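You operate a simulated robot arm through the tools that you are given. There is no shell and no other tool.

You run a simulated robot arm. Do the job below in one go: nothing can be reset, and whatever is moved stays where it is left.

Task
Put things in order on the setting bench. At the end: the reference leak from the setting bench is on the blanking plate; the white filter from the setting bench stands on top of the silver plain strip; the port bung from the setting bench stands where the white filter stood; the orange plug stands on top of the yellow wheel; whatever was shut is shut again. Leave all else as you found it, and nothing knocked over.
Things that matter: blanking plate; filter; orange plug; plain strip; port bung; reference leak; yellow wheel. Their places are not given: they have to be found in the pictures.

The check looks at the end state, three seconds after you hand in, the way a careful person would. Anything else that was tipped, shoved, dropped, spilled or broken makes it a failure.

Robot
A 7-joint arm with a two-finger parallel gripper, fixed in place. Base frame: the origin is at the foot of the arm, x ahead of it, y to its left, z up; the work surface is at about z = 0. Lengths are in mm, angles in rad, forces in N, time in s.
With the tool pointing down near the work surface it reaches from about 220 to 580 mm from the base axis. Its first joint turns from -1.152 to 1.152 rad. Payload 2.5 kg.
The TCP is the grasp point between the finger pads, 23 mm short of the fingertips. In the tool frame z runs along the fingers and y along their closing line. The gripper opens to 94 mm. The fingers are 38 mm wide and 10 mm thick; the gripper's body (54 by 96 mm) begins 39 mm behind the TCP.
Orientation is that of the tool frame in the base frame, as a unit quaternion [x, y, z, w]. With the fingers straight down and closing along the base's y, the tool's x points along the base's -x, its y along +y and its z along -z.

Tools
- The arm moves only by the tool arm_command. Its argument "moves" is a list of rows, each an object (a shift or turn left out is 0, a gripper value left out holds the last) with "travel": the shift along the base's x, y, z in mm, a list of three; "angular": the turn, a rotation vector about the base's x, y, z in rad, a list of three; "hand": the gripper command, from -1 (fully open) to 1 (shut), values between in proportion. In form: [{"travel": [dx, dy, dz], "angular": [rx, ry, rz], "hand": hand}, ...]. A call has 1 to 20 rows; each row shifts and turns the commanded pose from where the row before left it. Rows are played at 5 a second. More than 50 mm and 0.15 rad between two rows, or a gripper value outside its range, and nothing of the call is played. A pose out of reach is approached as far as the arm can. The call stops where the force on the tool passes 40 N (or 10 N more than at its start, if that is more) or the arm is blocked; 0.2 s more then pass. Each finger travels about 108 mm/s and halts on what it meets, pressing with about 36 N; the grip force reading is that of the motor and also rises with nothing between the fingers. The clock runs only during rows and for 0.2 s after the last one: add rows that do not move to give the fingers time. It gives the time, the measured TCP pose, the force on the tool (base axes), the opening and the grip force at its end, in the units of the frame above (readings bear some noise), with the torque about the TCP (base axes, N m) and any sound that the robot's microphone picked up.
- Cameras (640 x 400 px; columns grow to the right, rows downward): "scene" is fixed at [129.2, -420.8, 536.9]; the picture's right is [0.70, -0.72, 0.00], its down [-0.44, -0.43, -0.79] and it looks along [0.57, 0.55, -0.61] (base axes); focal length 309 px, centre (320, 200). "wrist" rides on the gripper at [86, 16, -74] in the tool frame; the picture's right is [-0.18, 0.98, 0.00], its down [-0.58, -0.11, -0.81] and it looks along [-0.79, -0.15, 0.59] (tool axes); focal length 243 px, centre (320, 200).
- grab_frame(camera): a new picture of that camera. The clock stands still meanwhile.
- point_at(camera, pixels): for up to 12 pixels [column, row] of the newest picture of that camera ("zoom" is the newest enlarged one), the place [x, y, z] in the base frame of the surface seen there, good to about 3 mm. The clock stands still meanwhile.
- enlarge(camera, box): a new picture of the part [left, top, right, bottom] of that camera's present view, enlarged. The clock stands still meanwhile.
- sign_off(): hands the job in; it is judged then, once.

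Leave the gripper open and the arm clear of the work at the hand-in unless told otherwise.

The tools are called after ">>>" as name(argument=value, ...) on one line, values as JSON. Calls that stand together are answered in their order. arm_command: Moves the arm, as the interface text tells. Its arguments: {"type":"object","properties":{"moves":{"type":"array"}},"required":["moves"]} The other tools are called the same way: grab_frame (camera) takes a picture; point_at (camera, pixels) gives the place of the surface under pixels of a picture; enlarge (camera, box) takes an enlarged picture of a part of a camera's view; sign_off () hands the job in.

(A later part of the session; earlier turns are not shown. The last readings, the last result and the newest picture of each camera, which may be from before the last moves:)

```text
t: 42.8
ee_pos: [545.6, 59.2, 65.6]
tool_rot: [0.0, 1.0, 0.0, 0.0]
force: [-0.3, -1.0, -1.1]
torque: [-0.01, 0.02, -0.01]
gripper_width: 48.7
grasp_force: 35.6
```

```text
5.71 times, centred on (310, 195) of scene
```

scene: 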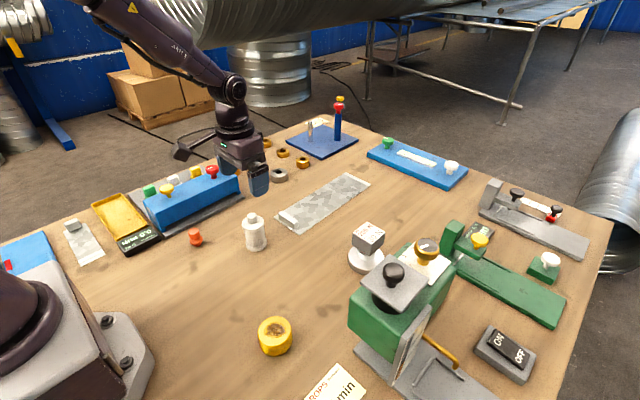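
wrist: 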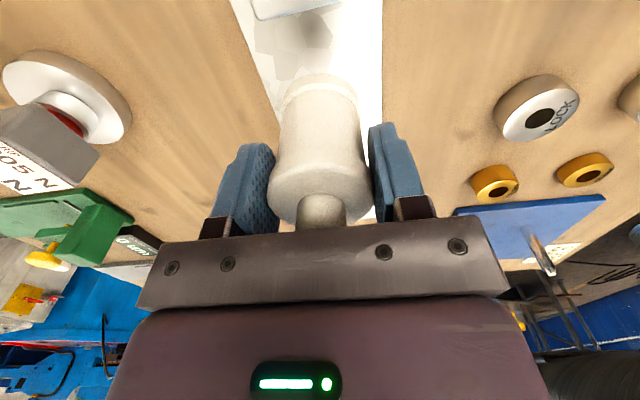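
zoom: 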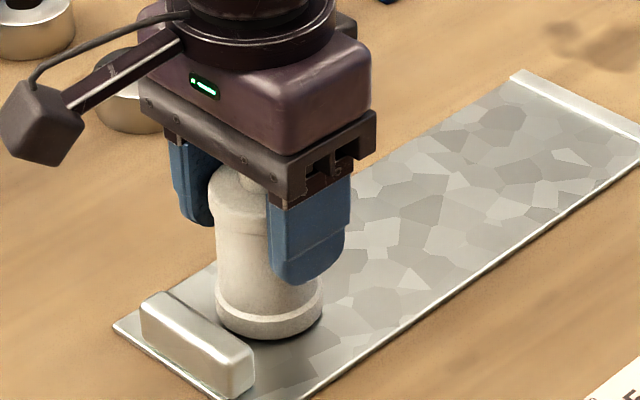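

>>> arm_command(moves=[{"travel": [0, 0, -1]}, {"travel": [0, 0, 0]}])

>>> arm_command(moves=[{"travel": [0, 0, -1]}, {"travel": [0, 0, 0]}])

```text
t: 43.4
ee_pos: [547.3, 57.2, 64.9]
tool_rot: [-0.001, 1.0, 0.0, 0.0]
force: [-0.6, 0.7, 1.7]
torque: [-0.04, 0.03, -0.03]
gripper_width: 48.9
grasp_force: 36.1
```

```text
t: 44.0
ee_pos: [548.4, 57.7, 64.8]
tool_rot: [-0.001, 1.0, 0.0, 0.001]
force: [-7.0, 0.9, 17.5]
torque: [-0.03, 0.42, -0.04]
gripper_width: 48.7
grasp_force: 36.0
```

Contact: 17 N. I ease up by 0.8 mm, open gently, and rise straight up.

>>> arm_command(moves=[{"travel": [0, 0, 0.8]}, {"travel": [0, 0, 0]}, {"hand": -0.2}, {"hand": -0.5}, {"hand": -0.8}, {"hand": -1}, {"hand": -1}, {"travel": [0, 0, 15]}, {"travel": [0, 0, 25]}, {"travel": [0, 0, 40]}, {"travel": [0, 0, 40]}, {"travel": [0, 0, 0]}])

>>> grab_frame(camera="wrist")

>>> grab_frame(camera="scene")

```text
t: 46.6
ee_pos: [546.0, 57.9, 187.1]
tool_rot: [-0.001, 1.0, 0.0, 0.0]
force: [0.2, 0.1, -0.7]
torque: [-0.03, 0.02, -0.01]
gripper_width: 94.2
grasp_force: 0.1
```

```text
taken
```

wrist: 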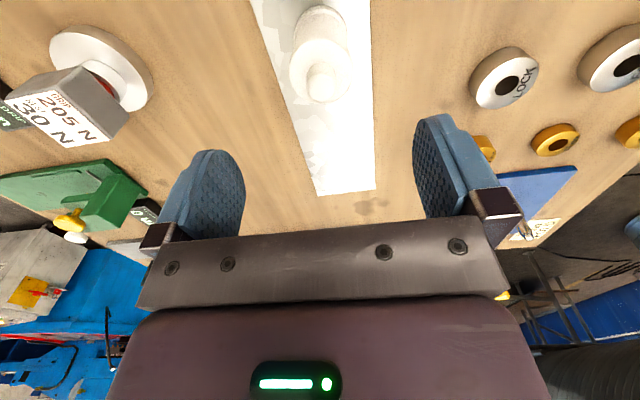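

```text
taken
```

scene: 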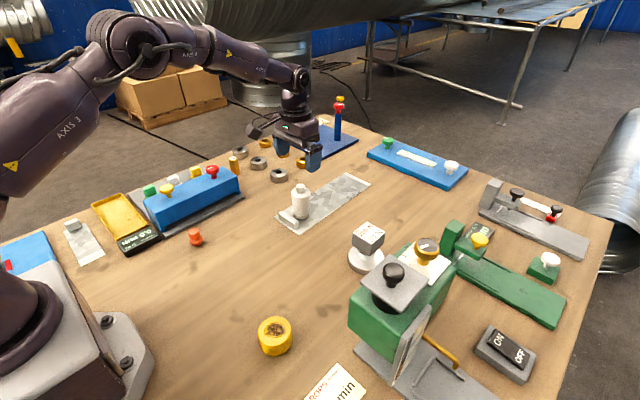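

The filter stands on the strip. Before moving the square-headed piece again, I want to see the rest of the bench behind the robot, to be sure there is no other bung or leak. I move back and turn the tool far to the left.

>>> arm_command(moves=[{"travel": [-40, 5, 25]}, {"travel": [-40, 5, 25], "angular": [0, 0, 0.14]}, {"travel": [-40, 5, 25], "angular": [0, 0, 0.14]}, {"travel": [-40, 5, 25], "angular": [0, 0, 0.14]}, {"travel": [-40, 5, 25], "angular": [0, 0, 0.14]}, {"travel": [-40, 10, 25], "angular": [0, 0, 0.14]}, {"travel": [-40, 10, 20], "angular": [0, 0, 0.14]}, {"travel": [-30, 20, 10], "angular": [0, 0, 0.14]}, {"travel": [-10, 20, 0], "angular": [0, 0, 0.14]}, {"travel": [0, 20, 0], "angular": [0, 0, 0.14]}, {"travel": [0, 0, 0], "angular": [0, 0, 0.14]}, {"travel": [0, 0, 0], "angular": [0, 0, 0.14]}, {"travel": [0, 0, 0], "angular": [0, 0, 0.14]}, {"travel": [0, 0, 0], "angular": [0, 0, 0.14]}, {"travel": [0, 0, 0], "angular": [0, 0, 0.14]}, {"travel": [0, 0, 0], "angular": [0, 0, 0.14]}, {"travel": [0, 0, 0]}])

>>> grab_frame(camera="wrist")

```text
t: 50.2
ee_pos: [227.0, 162.7, 364.6]
tool_rot: [0.868, -0.497, 0.0, 0.001]
force: [0.3, -0.9, 1.0]
torque: [0.02, 0.01, -0.01]
gripper_width: 94.0
grasp_force: 0.0
```

```text
taken
```

wrist: 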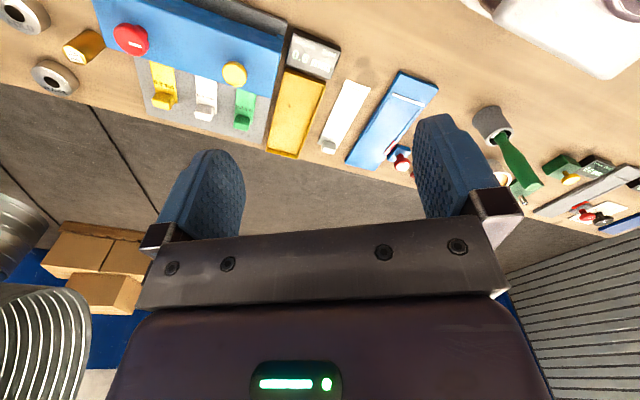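

>>> enlarge(camera="wrist", box=[440, 80, 640, 240])

>>> enlarge(camera="wrist", box=[320, 50, 450, 180])

>>> enlarge(camera="wrist", box=[0, 0, 160, 100])

>>> point_at(camera="wrist", pixels=[[495, 120], [515, 165], [400, 155], [505, 185], [565, 175], [600, 170], [85, 45], [95, 38]])

```text
2.50 times, centred on (540, 160) of wrist
```

zoom: 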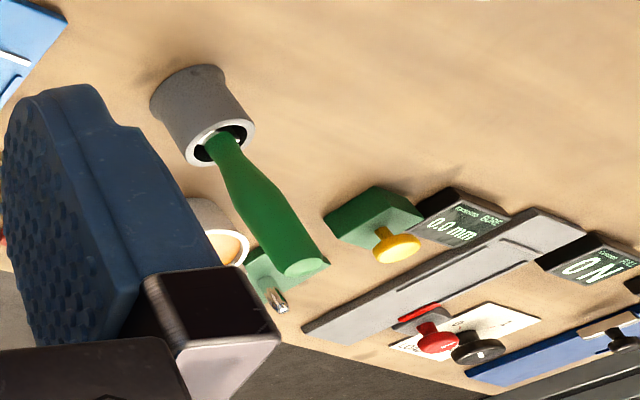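

```text
3.08 times, centred on (385, 115) of wrist
```

zoom: 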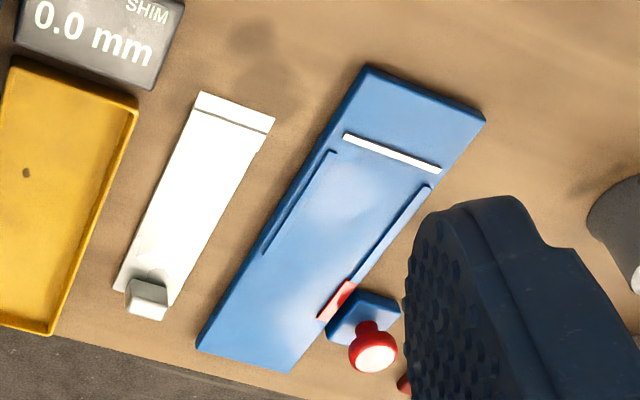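

```text
4.00 times, centred on (80, 50) of wrist
```

zoom: 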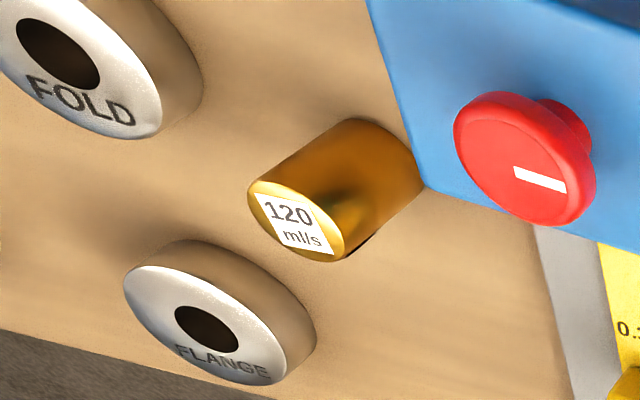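

```text
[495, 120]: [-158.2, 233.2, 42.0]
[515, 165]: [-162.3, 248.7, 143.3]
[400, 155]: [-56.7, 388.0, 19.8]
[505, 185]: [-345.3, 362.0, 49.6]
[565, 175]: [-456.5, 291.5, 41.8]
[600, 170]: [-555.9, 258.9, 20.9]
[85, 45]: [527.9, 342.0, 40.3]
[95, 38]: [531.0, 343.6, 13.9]
```

Behind on the left are tools and more stations (BORE, an ON display). I look at the back right, too, to see whether any leak station exists.

>>> enlarge(camera="wrist", box=[560, 140, 640, 220])

>>> arm_command(moves=[{"travel": [10, -20, 0], "angular": [0, 0, -0.14]}, {"travel": [10, -25, 0], "angular": [0, 0, -0.14]}, {"travel": [10, -25, 0], "angular": [0, 0, -0.14]}, {"travel": [10, -25, 0], "angular": [0, 0, -0.14]}, {"travel": [0, -25, 0], "angular": [0, 0, -0.14]}, {"travel": [0, -25, 0], "angular": [0, 0, -0.14]}, {"travel": [0, -25, 0], "angular": [0, 0, -0.14]}, {"travel": [0, -25, 0], "angular": [0, 0, -0.14]}, {"travel": [0, -25, 0], "angular": [0, 0, -0.14]}, {"travel": [0, -25, 0], "angular": [0, 0, -0.14]}, {"travel": [0, -25, 0], "angular": [0, 0, -0.14]}, {"travel": [0, -25, 0], "angular": [0, 0, -0.14]}, {"travel": [0, -10, 0], "angular": [0, 0, -0.14]}, {"angular": [0, 0, -0.14]}, {"angular": [0, 0, -0.14]}, {"angular": [0, 0, -0.14]}, {"angular": [0, 0, -0.14]}, {"angular": [0, 0, -0.14]}, {"angular": [0, 0, -0.14]}, {"angular": [0, 0, -0.14]}])

>>> arm_command(moves=[{"angular": [0, 0, -0.14]}, {"angular": [0, 0, -0.14]}, {"angular": [0, 0, -0.14]}, {"angular": [0, 0, -0.14]}, {"angular": [0, 0, -0.14]}, {"angular": [0, 0, -0.14]}, {"travel": [0, 0, 0]}])

>>> grab_frame(camera="wrist")

```text
5.00 times, centred on (600, 180) of wrist
```

zoom: 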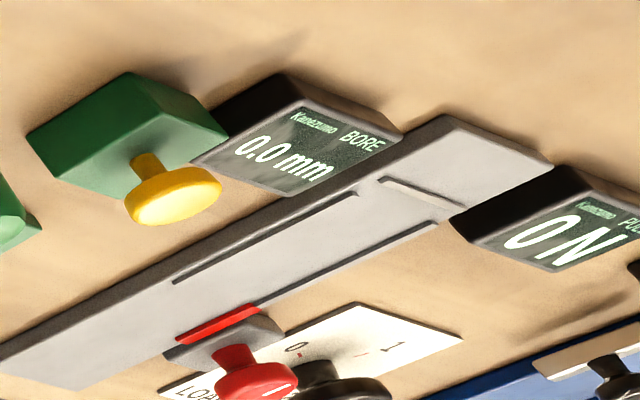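

```text
t: 54.4
ee_pos: [267.5, -142.4, 363.2]
tool_rot: [0.344, 0.939, 0.0, 0.0]
force: [-1.1, 0.2, 1.1]
torque: [0.0, 0.01, -0.01]
gripper_width: 93.8
grasp_force: 0.1
```

```text
t: 56.0
ee_pos: [266.9, -142.8, 363.7]
tool_rot: [0.696, 0.718, -0.001, 0.0]
force: [0.6, 0.2, 0.6]
torque: [-0.03, 0.0, -0.03]
gripper_width: 94.0
grasp_force: 0.1
```

```text
taken
```

wrist: 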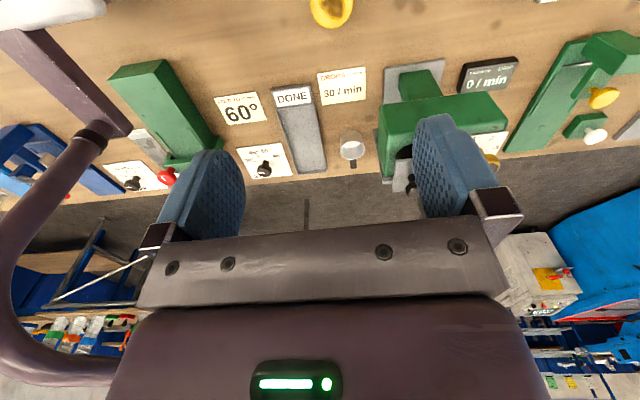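

There is a PULL station ("0 N") with a LOAD dial behind. I turn further to the right and look at the back right.

>>> arm_command(moves=[{"angular": [0, 0, -0.14]}, {"angular": [0, 0, -0.14]}, {"angular": [0, 0, -0.14]}, {"angular": [0, 0, -0.14]}, {"angular": [0, 0, -0.14]}, {"angular": [0, 0, -0.14]}, {"travel": [0, 0, 0]}])

>>> grab_frame(camera="wrist")

```text
t: 57.6
ee_pos: [266.5, -141.2, 364.1]
tool_rot: [0.928, 0.371, -0.001, 0.0]
force: [0.0, 0.1, 0.7]
torque: [-0.01, -0.01, 0.02]
gripper_width: 94.2
grasp_force: 0.1
```

```text
taken
```

wrist: 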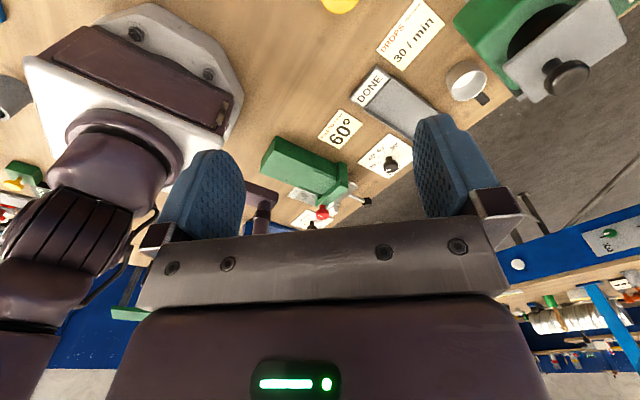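

I enlarge the drip hopper (560,50) and the fold station from here.

>>> enlarge(camera="wrist", box=[440, 0, 640, 120])

>>> enlarge(camera="wrist", box=[240, 60, 440, 240])

>>> enlarge(camera="wrist", box=[0, 60, 120, 240])

```text
3.20 times, centred on (540, 60) of wrist
```

zoom: 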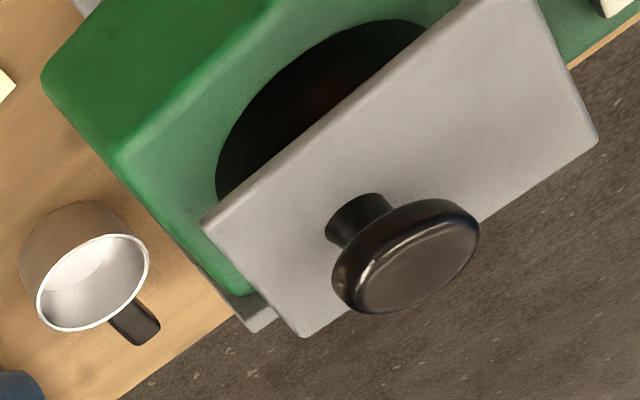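

```text
2.22 times, centred on (340, 150) of wrist
```

zoom: 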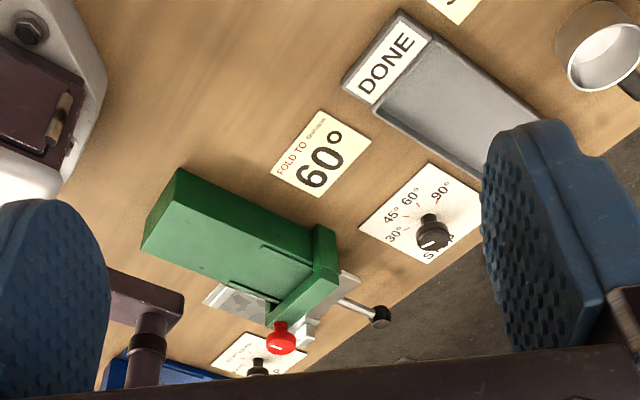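

```text
2.22 times, centred on (60, 150) of wrist
```

zoom: 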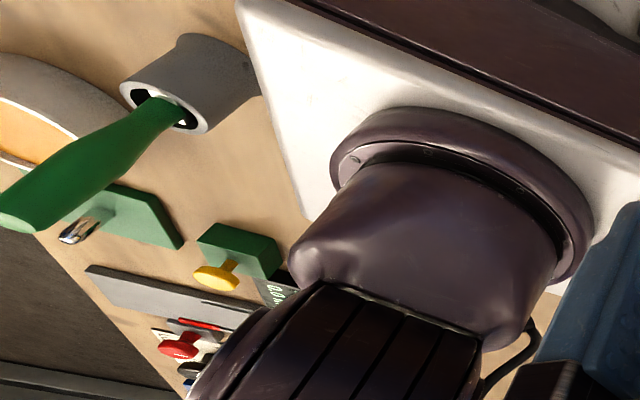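

No other bung or leak is in sight: the square-headed steel stopper with the red seal is the port bung, and the gold cylinder (120 ml/s) the reference leak. So the bung must leave the plate and go to the filter's old place (398,55.5). I turn back and go above the plate at (537,-163).

>>> arm_command(moves=[{"travel": [16, -1, -5], "angular": [0, 0, 0.14]}, {"travel": [16, -1, -5], "angular": [0, 0, 0.14]}, {"travel": [16, -1, -5], "angular": [0, 0, 0.14]}, {"travel": [16, -1, -5], "angular": [0, 0, 0.14]}, {"travel": [16, -1, -5], "angular": [0, 0, 0.14]}, {"travel": [16, -1, -5], "angular": [0, 0, 0.14]}, {"travel": [16, -1, -5], "angular": [0, 0, 0.14]}, {"travel": [16, -1, -10], "angular": [0, 0, 0.14]}, {"travel": [16, -1, -10], "angular": [0, 0, 0.14]}, {"travel": [16, -1, -10], "angular": [0, 0, 0.14]}, {"travel": [16, -1, -10], "angular": [0, 0, 0.14]}, {"travel": [16, -1, -10], "angular": [0, 0, 0.14]}, {"travel": [16, -2, -10], "angular": [0, 0, 0.14]}, {"travel": [16, -2, -15], "angular": [0, 0, 0.14]}, {"travel": [16, -2, -15], "angular": [0, 0, 0.14]}, {"travel": [16, -2, -20], "angular": [0, 0, 0.14]}, {"travel": [14, -2, -20], "angular": [0, 0, 0.14]}, {"travel": [0, 0, 0]}])

>>> grab_frame(camera="wrist")

```text
t: 61.4
ee_pos: [537.5, -165.8, 197.5]
tool_rot: [-0.001, 1.0, 0.0, 0.0]
force: [0.1, 0.0, 0.5]
torque: [-0.03, -0.02, 0.01]
gripper_width: 94.1
grasp_force: 0.0
```

```text
taken
```

wrist: 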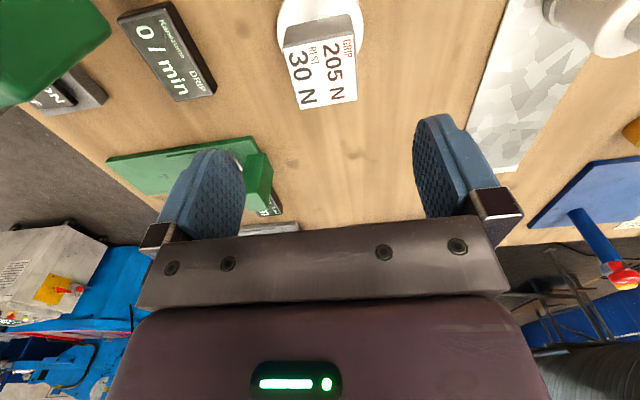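

I am above the bung on the plate. I shift y by +2.5 and go down to z about 73, then close on its head.

>>> arm_command(moves=[{"travel": [0, 2.5, -40], "hand": -1}, {"travel": [0, 0, -40]}, {"travel": [0, 0, -25]}, {"travel": [0, 0, -12]}, {"travel": [0, 0, -7]}, {"travel": [0, 0, 0]}])

>>> grab_frame(camera="wrist")

```text
t: 62.8
ee_pos: [538.5, -161.2, 75.7]
tool_rot: [-0.001, 1.0, 0.0, 0.0]
force: [-0.1, -1.2, -0.1]
torque: [-0.01, 0.03, 0.01]
gripper_width: 93.9
grasp_force: 0.1
```

```text
taken
```

wrist: 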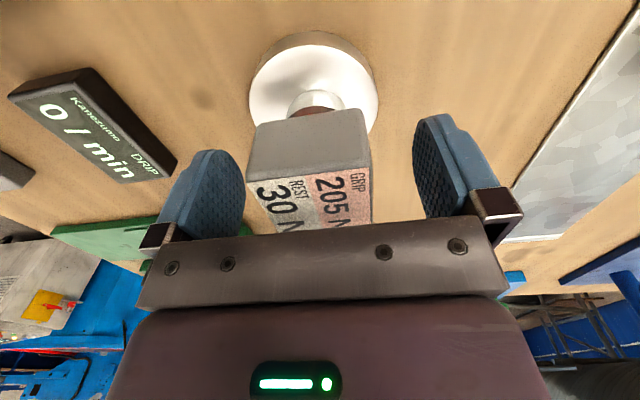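

The head is a little left of the middle between the fingers; I shift y by -2.5, lower 2 mm, then close and lift 5 mm.

>>> arm_command(moves=[{"travel": [0, -2.5, -2]}, {"travel": [0, 0, 0]}, {"hand": -0.2}, {"hand": 0.1}, {"hand": 0.3}, {"hand": 0.3}, {"travel": [0, 0, 2]}, {"travel": [0, 0, 3]}, {"travel": [0, 0, 0]}])

>>> grab_frame(camera="wrist")

>>> enlarge(camera="scene", box=[335, 215, 405, 285])

```text
t: 64.8
ee_pos: [537.1, -163.6, 78.2]
tool_rot: [0.001, 1.0, 0.0, 0.0]
force: [-0.3, -0.4, -1.2]
torque: [-0.01, 0.0, -0.01]
gripper_width: 51.8
grasp_force: 35.9
```

```text
taken
```

wrist: 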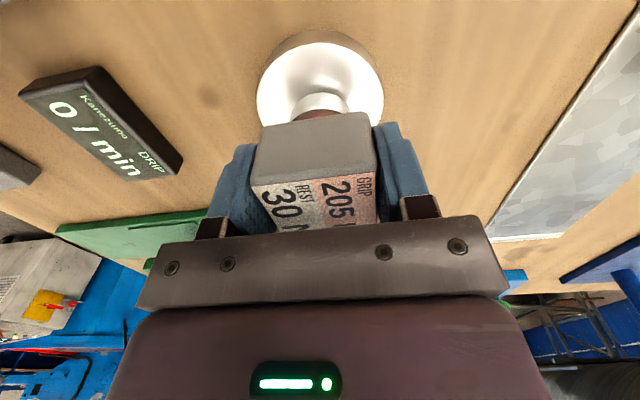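

```text
5.71 times, centred on (370, 250) of scene
```

zoom: 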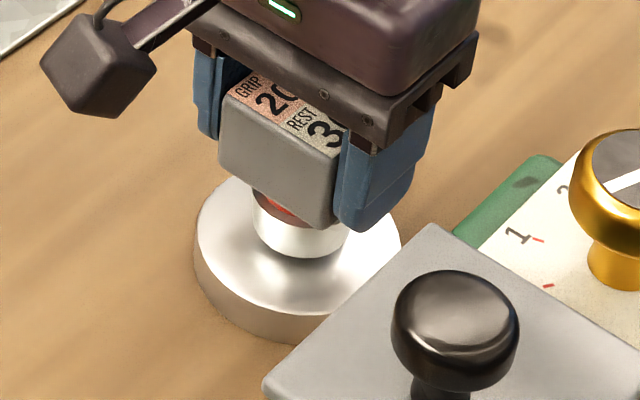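

The bung is held again. I lift it to about z = 130 and carry it to (397,55.5) slowly.

>>> arm_command(moves=[{"travel": [0, 0, 20]}, {"travel": [0, 0, 25]}, {"travel": [0, 0, 7]}, {"travel": [-12.8, 20, 0]}, {"travel": [-12.8, 20, 0]}, {"travel": [-12.8, 20, 0]}, {"travel": [-12.8, 20, 0]}, {"travel": [-12.8, 20, 0]}, {"travel": [-12.8, 20, 0]}, {"travel": [-12.8, 20, 0]}, {"travel": [-12.8, 20, 0]}, {"travel": [-12.8, 20, 0]}, {"travel": [-12.8, 20, 0]}, {"travel": [-12, 19, 0]}, {"travel": [0, 0, 0]}, {"travel": [0, 0, 0]}])

>>> grab_frame(camera="wrist")

>>> grab_frame(camera="scene")

```text
t: 68.2
ee_pos: [396.5, 55.0, 131.0]
tool_rot: [0.0, 1.0, -0.001, 0.001]
force: [-0.2, 0.2, -1.6]
torque: [-0.03, 0.0, 0.01]
gripper_width: 51.9
grasp_force: 36.1
```

```text
taken
```

wrist: 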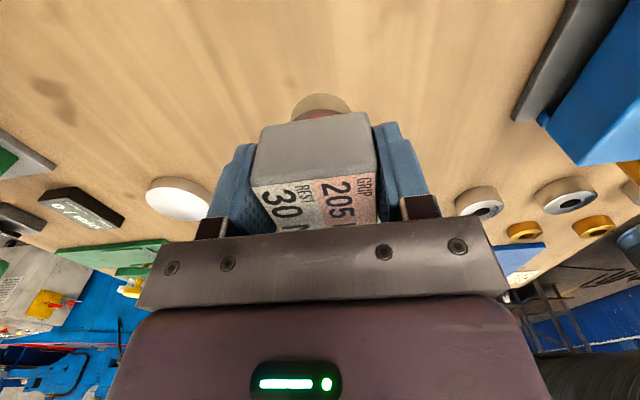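

```text
taken
```

scene: 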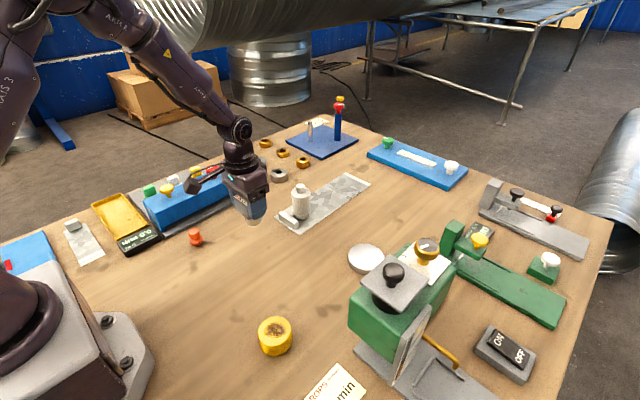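

Clear path. I lower to z about 60 first, then in 1 mm steps to contact near z = 54.7.

>>> arm_command(moves=[{"travel": [0, 0, -25]}, {"travel": [0, 0, -25]}, {"travel": [0, 0, -12]}, {"travel": [0, 0, -8]}, {"travel": [0, 0, -2]}, {"travel": [0, 0, 0]}, {"travel": [0, 0, 0]}])

>>> arm_command(moves=[{"travel": [0, 0, -1]}, {"travel": [0, 0, -1]}, {"travel": [0, 0, 0]}])

>>> arm_command(moves=[{"travel": [0, 0, -1]}, {"travel": [0, 0, 0]}])

```text
t: 69.8
ee_pos: [396.7, 54.5, 59.6]
tool_rot: [-0.001, 1.0, 0.0, 0.0]
force: [0.6, -0.2, -1.1]
torque: [0.04, 0.0, -0.01]
gripper_width: 51.5
grasp_force: 36.1
```

```text
t: 70.6
ee_pos: [397.6, 55.1, 56.5]
tool_rot: [0.001, 1.0, 0.0, 0.0]
force: [-0.2, -0.2, -1.8]
torque: [0.03, 0.0, -0.01]
gripper_width: 51.7
grasp_force: 36.2
```

```text
t: 71.2
ee_pos: [396.6, 54.3, 55.8]
tool_rot: [0.0, 1.0, 0.0, 0.001]
force: [-4.3, -1.9, 10.5]
torque: [-0.13, 0.14, -0.01]
gripper_width: 51.8
grasp_force: 35.9
```

Contact at 10.5 N. I ease up 0.5 mm, open gently and rise.

>>> arm_command(moves=[{"travel": [0, 0, 0.5]}, {"travel": [0, 0, 0]}, {"hand": -0.2}, {"hand": -0.5}, {"hand": -0.8}, {"hand": -1}, {"hand": -1}, {"travel": [0, 0, 15]}, {"travel": [0, 0, 25]}, {"travel": [0, 0, 40]}, {"travel": [0, 0, 40]}, {"travel": [0, 0, 40]}, {"travel": [0, 0, 0]}])

>>> grab_frame(camera="wrist")

>>> grab_frame(camera="scene")

```text
t: 74.0
ee_pos: [396.8, 51.5, 218.3]
tool_rot: [-0.001, 1.0, 0.001, 0.001]
force: [0.7, 0.2, -0.1]
torque: [0.04, 0.0, 0.01]
gripper_width: 94.1
grasp_force: 0.1
```

```text
taken
```

wrist: 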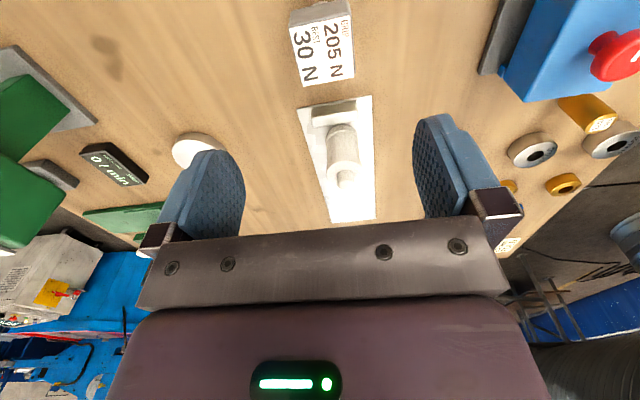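

```text
taken
```

scene: 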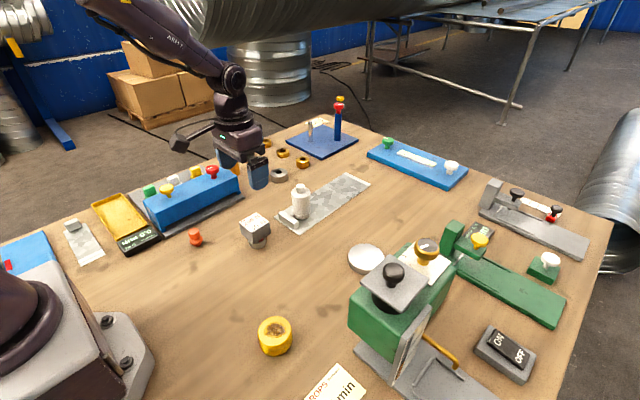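

The bung stands where the filter stood. Next is the gold reference leak at about (538,350), 641 mm out, so the tool must lean outward. First I survey its surroundings: I move to about (330,100,300) and turn left by 0.85 rad.

>>> arm_command(moves=[{"travel": [-20, 10, 20], "angular": [0, 0, 0.14]}, {"travel": [-20, 10, 20], "angular": [0, 0, 0.14]}, {"travel": [-20, 10, 20], "angular": [0, 0, 0.14]}, {"travel": [0, 10, 20], "angular": [0, 0, 0.14]}, {"travel": [0, 10, 0], "angular": [0, 0, 0.14]}, {"travel": [0, 0, 0], "angular": [0, 0, 0.14]}, {"travel": [0, 0, 0]}])

>>> grab_frame(camera="wrist")

>>> grab_frame(camera="scene")

```text
t: 75.6
ee_pos: [336.2, 103.8, 293.7]
tool_rot: [-0.409, 0.913, -0.001, 0.0]
force: [0.0, 0.9, 0.8]
torque: [0.0, -0.01, 0.0]
gripper_width: 93.9
grasp_force: 0.1
```

```text
taken
```

wrist: 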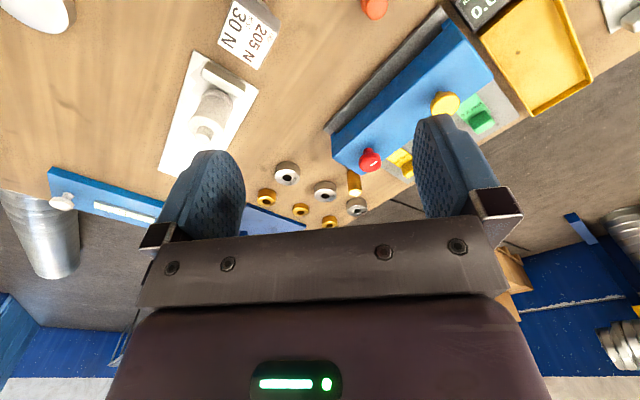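

```text
taken
```

scene: 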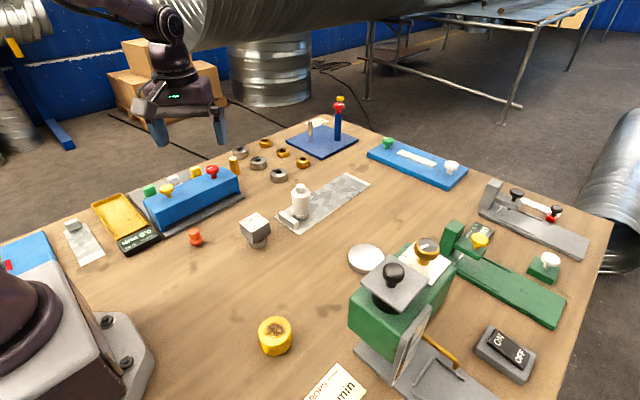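

>>> enlarge(camera="wrist", box=[320, 120, 420, 220])

>>> point_at(camera="zoom", pixels=[[230, 290], [215, 250], [225, 215], [160, 210], [120, 80], [140, 140], [320, 120], [340, 190], [300, 250], [330, 290], [420, 280], [270, 345]])

>>> enlarge(camera="scene", box=[190, 140, 290, 210])

>>> point_at(camera="zoom", pixels=[[280, 108], [296, 118], [312, 205], [318, 222], [318, 270], [240, 175], [130, 180], [330, 340], [350, 365], [110, 230], [175, 160], [290, 160]])

```text
4.00 times, centred on (370, 170) of wrist
```

zoom: 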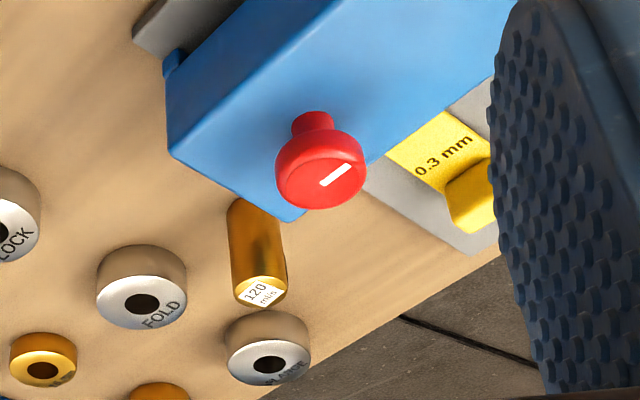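

```text
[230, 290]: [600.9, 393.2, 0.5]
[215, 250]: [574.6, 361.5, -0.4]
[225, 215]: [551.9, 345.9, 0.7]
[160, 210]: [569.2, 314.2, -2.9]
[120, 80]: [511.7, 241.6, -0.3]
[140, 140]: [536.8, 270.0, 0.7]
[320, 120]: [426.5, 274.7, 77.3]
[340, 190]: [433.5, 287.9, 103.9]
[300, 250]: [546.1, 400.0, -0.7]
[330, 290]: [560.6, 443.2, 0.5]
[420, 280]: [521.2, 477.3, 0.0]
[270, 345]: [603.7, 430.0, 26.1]
```

```text
5.71 times, centred on (240, 175) of scene
```

zoom: 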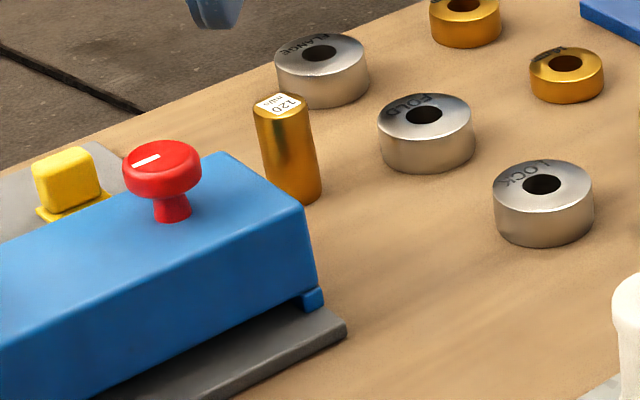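

```text
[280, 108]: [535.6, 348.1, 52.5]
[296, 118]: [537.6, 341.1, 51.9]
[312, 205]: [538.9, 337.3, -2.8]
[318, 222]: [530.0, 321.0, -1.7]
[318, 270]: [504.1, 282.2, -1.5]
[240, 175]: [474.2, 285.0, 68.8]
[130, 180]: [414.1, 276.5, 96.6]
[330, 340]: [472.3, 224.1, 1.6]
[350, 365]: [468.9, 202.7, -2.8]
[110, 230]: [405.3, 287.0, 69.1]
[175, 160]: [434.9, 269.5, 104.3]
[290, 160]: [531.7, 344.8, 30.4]
```

The leak is at about (538,350.5). The blue beam ends at x about 480, y 245..305, z 70, with the red knob behind it, so in a normal outward lean the camera would hit the beam. If the tool is turned half round, the camera sits on the outer, upper side. I test here, high up, how far the tool can turn.

>>> arm_command(moves=[{"travel": [0, 0, 10], "angular": [0, 0, 0.14]}, {"travel": [0, 0, 10], "angular": [0, 0, 0.14]}, {"angular": [0, 0, 0.14]}, {"angular": [0, 0, 0.14]}, {"angular": [0, 0, 0.14]}, {"angular": [0, 0, 0.14]}, {"angular": [0, 0, 0.14]}, {"angular": [0, 0, 0.14]}, {"angular": [0, 0, 0.14]}, {"angular": [0, 0, 0.14]}, {"angular": [0, 0, 0.14]}, {"angular": [0, 0, 0.14]}, {"angular": [0, 0, 0.14]}, {"angular": [0, 0, 0.14]}, {"angular": [0, 0, 0.14]}, {"angular": [0, 0, 0.14]}, {"angular": [0, 0, 0.14]}, {"angular": [0, 0, 0.14]}, {"angular": [0, 0, 0.14]}, {"angular": [0, 0, 0]}])

>>> grab_frame(camera="scene")

>>> grab_frame(camera="wrist")

```text
t: 79.8
ee_pos: [337.3, 104.4, 316.6]
tool_rot: [0.984, 0.18, 0.0, 0.002]
force: [-0.1, 0.7, -1.2]
torque: [-0.02, -0.01, 0.04]
gripper_width: 94.2
grasp_force: 0.2
```

```text
taken
```

scene: 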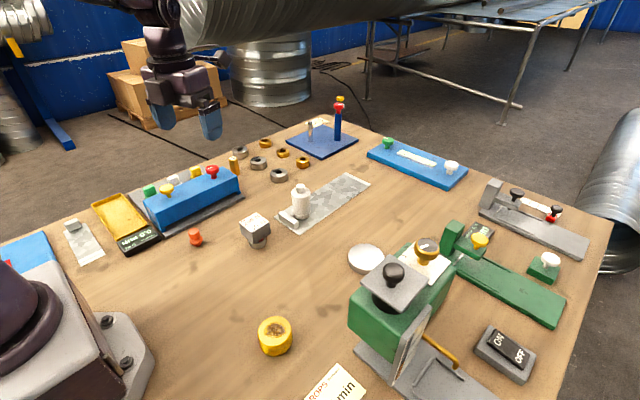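

```text
taken
```

wrist: 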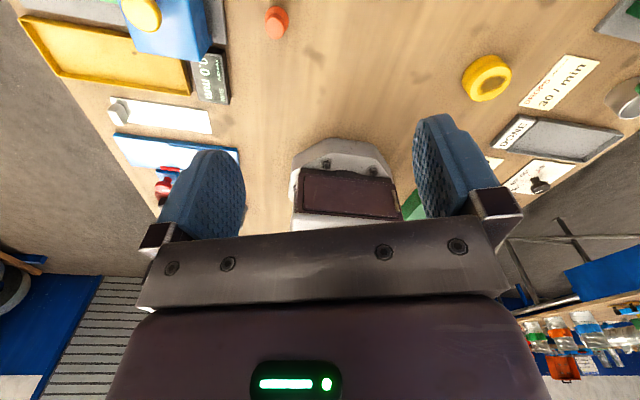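

The tool turned half round freely (camera now toward the base). Now I turn a little more to yaw 3.72, so that it lines up with the leak's direction (33 degrees), move to about (455,275,250), and lean it outward by 0.52 rad.

>>> arm_command(moves=[{"travel": [25, 35, -10], "angular": [0, 0, 0.11], "hand": -0.2}, {"travel": [25, 35, -10], "angular": [0, 0, 0.11]}, {"travel": [25, 35, -10]}, {"travel": [25, 35, -10]}, {"travel": [18, 30, -10]}, {"travel": [10, 10, 0], "angular": [0.0715, -0.1098, 0]}, {"travel": [10, 10, 0], "angular": [0.0715, -0.1098, 0]}, {"travel": [10, 5, 0], "angular": [0.0715, -0.1098, 0]}, {"travel": [10, 5, 0], "angular": [0.0715, -0.1098, 0]}, {"travel": [0, 0, 0]}])

>>> grab_frame(camera="scene")

>>> grab_frame(camera="wrist")

```text
t: 82.0
ee_pos: [495.6, 302.9, 265.9]
tool_rot: [0.925, 0.276, 0.249, -0.074]
force: [-0.5, -0.7, -0.1]
torque: [-0.01, 0.0, -0.02]
gripper_width: 56.3
grasp_force: 0.1
```

```text
taken
```

scene: 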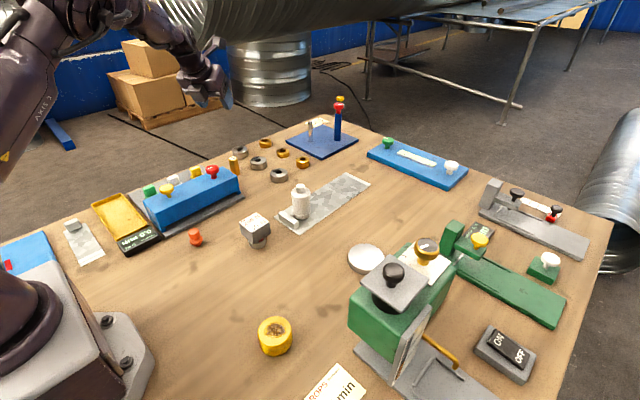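

```text
taken
```

wrist: 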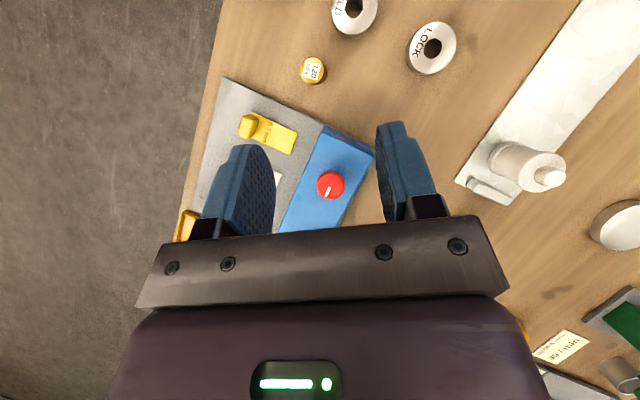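

The lean works and the wrist camera now sees the leak from above at (313,70). I measure it exactly, with the beam corner (375,150) and rings.

>>> enlarge(camera="wrist", box=[270, 30, 390, 110])

>>> point_at(camera="wrist", pixels=[[313, 70], [303, 70], [323, 72], [313, 60], [313, 81], [375, 150], [323, 128], [330, 185], [353, 10], [432, 47], [225, 80], [250, 125]])

```text
5.00 times, centred on (330, 70) of wrist
```

zoom: 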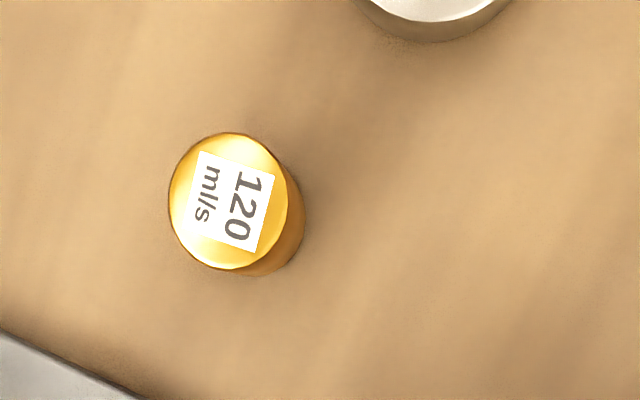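

```text
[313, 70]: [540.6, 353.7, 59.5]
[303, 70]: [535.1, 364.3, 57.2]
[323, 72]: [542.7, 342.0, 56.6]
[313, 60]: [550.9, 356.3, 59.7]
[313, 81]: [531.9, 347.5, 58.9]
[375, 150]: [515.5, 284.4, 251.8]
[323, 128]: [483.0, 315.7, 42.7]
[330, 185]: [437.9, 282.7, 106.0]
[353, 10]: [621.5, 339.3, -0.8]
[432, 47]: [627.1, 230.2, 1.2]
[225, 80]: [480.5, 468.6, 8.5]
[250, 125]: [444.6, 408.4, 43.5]
```

The leak's top centre is near (540,352). I go above it at z about 150 with this lean.

>>> arm_command(moves=[{"travel": [15, 16, -25]}, {"travel": [15, 17, -25]}, {"travel": [14, 16, -25]}, {"travel": [0, 0, -25]}, {"travel": [0, 0, -15]}, {"travel": [0, 0, 0]}])

>>> grab_frame(camera="scene")

>>> grab_frame(camera="wrist")

```text
t: 83.4
ee_pos: [539.2, 352.0, 151.9]
tool_rot: [0.926, 0.276, 0.248, -0.073]
force: [0.4, 0.5, 0.1]
torque: [0.04, 0.01, -0.02]
gripper_width: 56.4
grasp_force: 0.1
```

```text
taken
```

scene: 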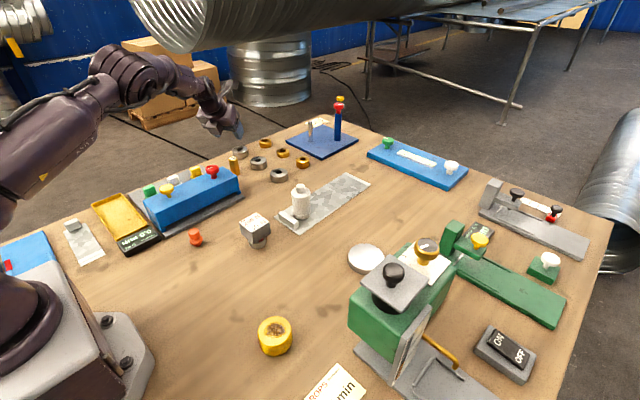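

```text
taken
```

wrist: 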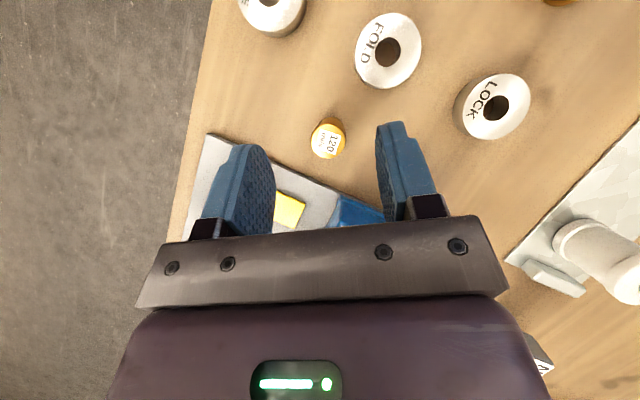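

It reached that pose. I re-measure the leak in this view ((328,140), edges (312,140), (345,138)).

>>> enlarge(camera="wrist", box=[280, 100, 380, 180])

>>> point_at(camera="zoom", pixels=[[300, 200], [200, 195], [370, 215], [300, 110], [290, 275], [310, 160], [250, 200], [340, 200]])

```text
5.00 times, centred on (330, 140) of wrist
```

zoom: 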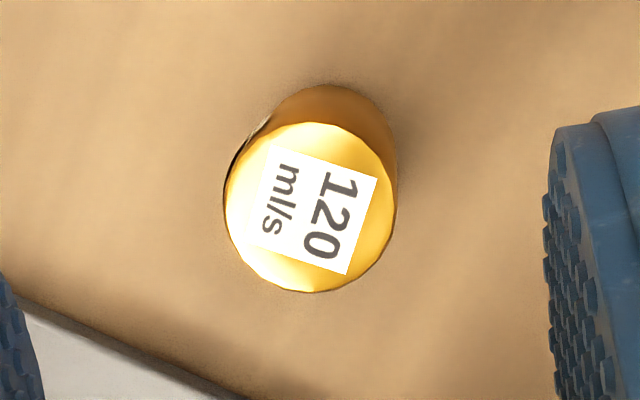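

```text
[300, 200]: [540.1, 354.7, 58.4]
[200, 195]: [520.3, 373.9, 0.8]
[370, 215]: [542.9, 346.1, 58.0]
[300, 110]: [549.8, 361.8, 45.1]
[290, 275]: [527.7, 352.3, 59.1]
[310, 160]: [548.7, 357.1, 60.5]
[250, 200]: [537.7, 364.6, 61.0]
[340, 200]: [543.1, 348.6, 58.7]
```

The centre is (539.5,353). I go down to about z = 70 first (fingers then around the top of the leak) and look.

>>> arm_command(moves=[{"travel": [0, 1, -25]}, {"travel": [0, 0, -25]}, {"travel": [0, 0, -20]}, {"travel": [0, 0, -12]}, {"travel": [0, 0, 0]}])

>>> grab_frame(camera="wrist")

>>> enlarge(camera="scene", box=[180, 100, 290, 200])

```text
t: 84.6
ee_pos: [540.0, 353.0, 70.1]
tool_rot: [0.925, 0.276, 0.25, -0.073]
force: [0.4, 0.7, 0.5]
torque: [0.01, 0.02, 0.04]
gripper_width: 56.1
grasp_force: 0.0
```

```text
taken
```

wrist: 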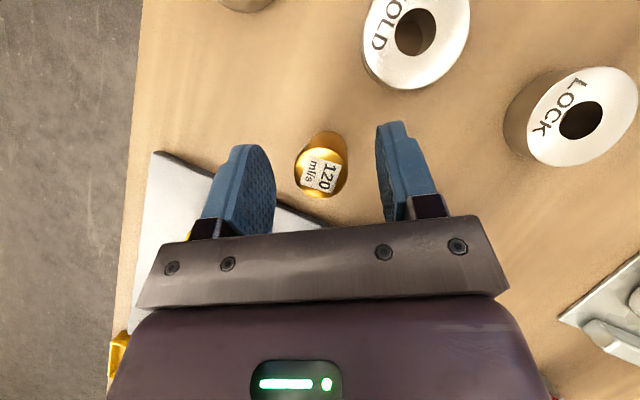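

```text
4.00 times, centred on (235, 150) of scene
```

zoom: 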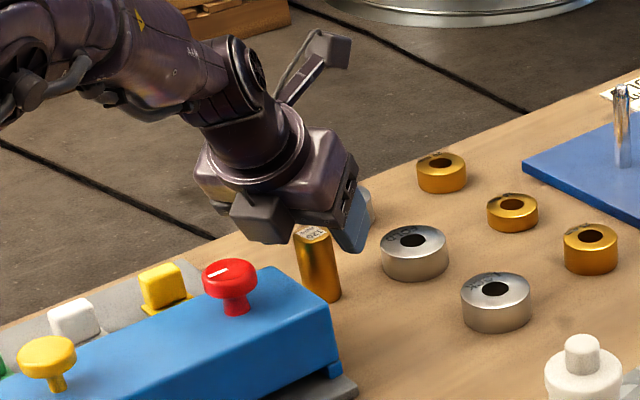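

The fingers flank the leak with room on both sides, and the gripper is clear of the beam. I lower further to z about 43 in small steps.

>>> arm_command(moves=[{"travel": [0, 0, -10]}, {"travel": [0, 0, -10]}, {"travel": [0, 0, -7]}, {"travel": [0, 0, 0]}])

>>> grab_frame(camera="wrist")

>>> enlarge(camera="scene", box=[200, 120, 280, 200])

```text
t: 85.6
ee_pos: [543.3, 356.2, 49.5]
tool_rot: [0.924, 0.275, 0.255, -0.075]
force: [18.3, 12.2, 25.2]
torque: [-1.24, 1.83, -0.05]
gripper_width: 56.0
grasp_force: 0.0
```

```text
taken
```

wrist: 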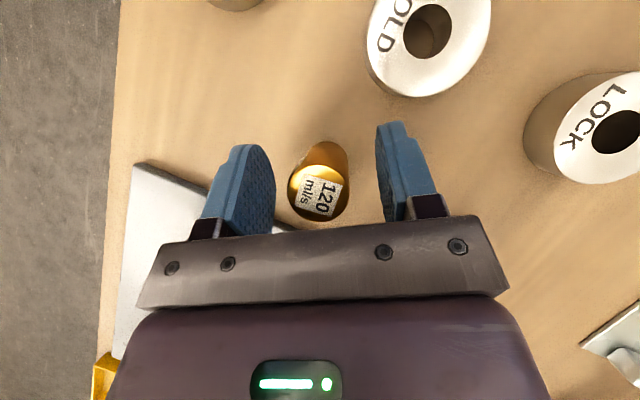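

```text
5.00 times, centred on (240, 160) of scene
```

zoom: 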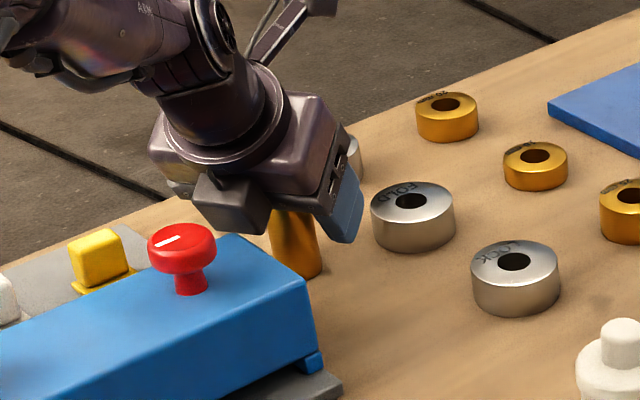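

Contact: force (18,12,25) N while still at z = 49.5; a housing on the gripper's base side touches the beam's end. I back off upward at once, to z about 58.

>>> arm_command(moves=[{"travel": [0, 0, 8]}, {"travel": [0, 0, 8]}, {"travel": [0, 0, 0]}])

>>> grab_frame(camera="wrist")

>>> enlarge(camera="scene", box=[140, 120, 280, 220])

```text
t: 85.9
ee_pos: [543.0, 356.7, 49.6]
tool_rot: [0.923, 0.274, 0.257, -0.076]
force: [0.9, 0.2, 0.6]
torque: [-0.04, 0.04, -0.01]
gripper_width: 56.6
grasp_force: 0.0
stopped in row 1: the force on the tool passed its limit at 54 N (the readings are from after the stop); the commanded pose is now the measured one
```

```text
taken
```

wrist: 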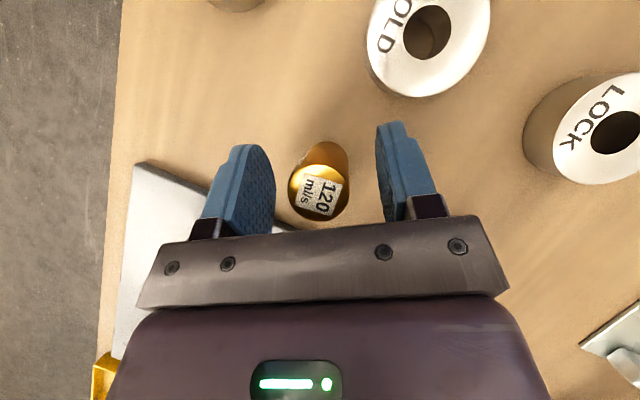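

```text
4.00 times, centred on (210, 170) of scene
```

zoom: 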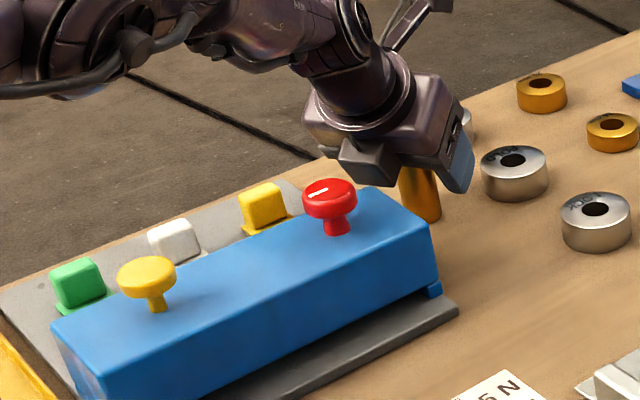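

The stop relaxed it: the commanded pose is now the measured one and the force is near zero. I now rise 8 mm to z about 58 and step back in line with the leak.

>>> arm_command(moves=[{"travel": [0, 0, 4]}, {"travel": [0, 0, 5]}, {"travel": [0, 0, 0]}])

>>> enlarge(camera="scene", box=[190, 130, 270, 200])

>>> grab_frame(camera="wrist")

```text
t: 86.7
ee_pos: [543.9, 355.7, 60.0]
tool_rot: [0.924, 0.274, 0.257, -0.075]
force: [0.2, 0.8, -0.1]
torque: [0.0, 0.01, 0.01]
gripper_width: 56.4
grasp_force: 0.1
```

```text
5.71 times, centred on (230, 165) of scene
```

zoom: 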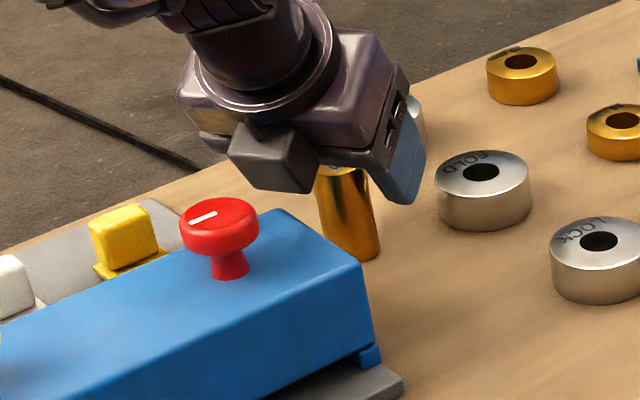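

```text
taken
```

wrist: 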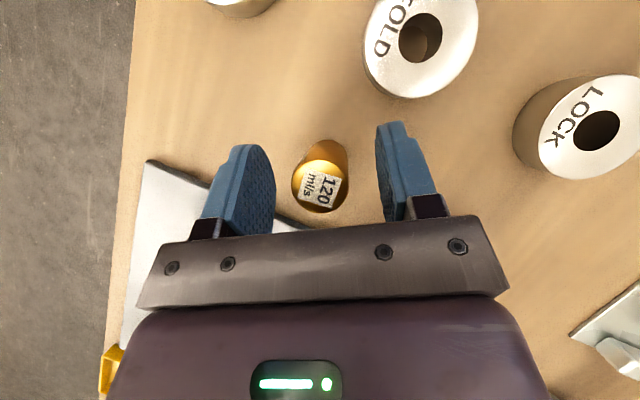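

Free again at (544,356,60). The leak (top z 58) is centred between the pads and 5 mm inward of the TCP, good for gripping its upper part. I lower 4 mm to z about 56 and check the force.

>>> arm_command(moves=[{"travel": [-0.5, -0.5, -2]}, {"travel": [0, 0, -2]}, {"travel": [0, 0, 0]}])

```text
t: 87.5
ee_pos: [542.6, 355.5, 54.6]
tool_rot: [0.923, 0.275, 0.257, -0.077]
force: [1.0, 0.0, 0.7]
torque: [-0.04, -0.04, 0.01]
gripper_width: 56.4
grasp_force: 0.1
```

No contact at z = 54.6. I close slowly on the leak, and read the grip.

>>> arm_command(moves=[{"hand": 0.1}, {"hand": 0.3}, {"hand": 0.5}, {"hand": 0.8}, {"hand": 0.8}, {"hand": 0.8}])

>>> grab_frame(camera="wrist")

>>> enlarge(camera="scene", box=[200, 130, 280, 200])

```text
t: 88.9
ee_pos: [542.2, 356.5, 56.2]
tool_rot: [0.924, 0.275, 0.257, -0.076]
force: [0.4, -0.4, -0.9]
torque: [0.04, 0.04, 0.02]
gripper_width: 27.8
grasp_force: 36.1
```

```text
taken
```

wrist: 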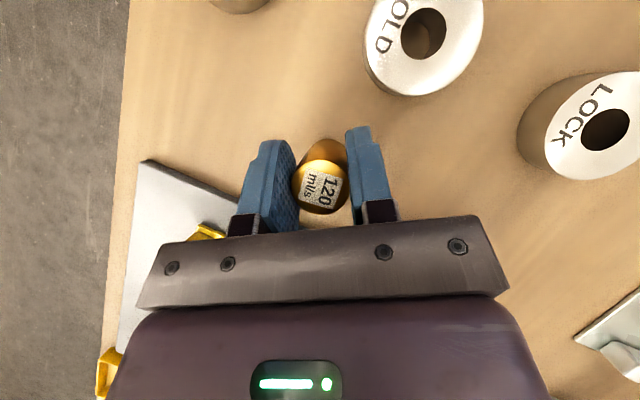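

```text
5.71 times, centred on (240, 165) of scene
```

zoom: 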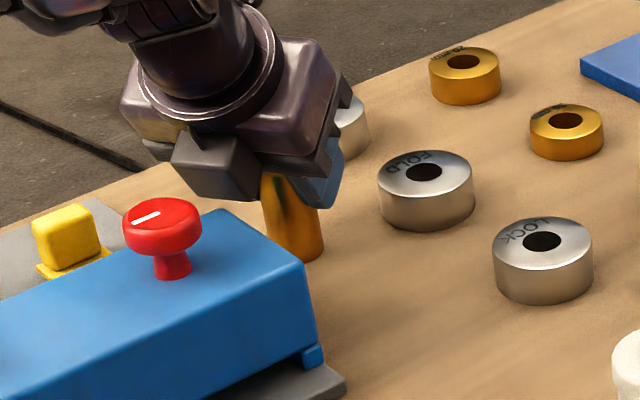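

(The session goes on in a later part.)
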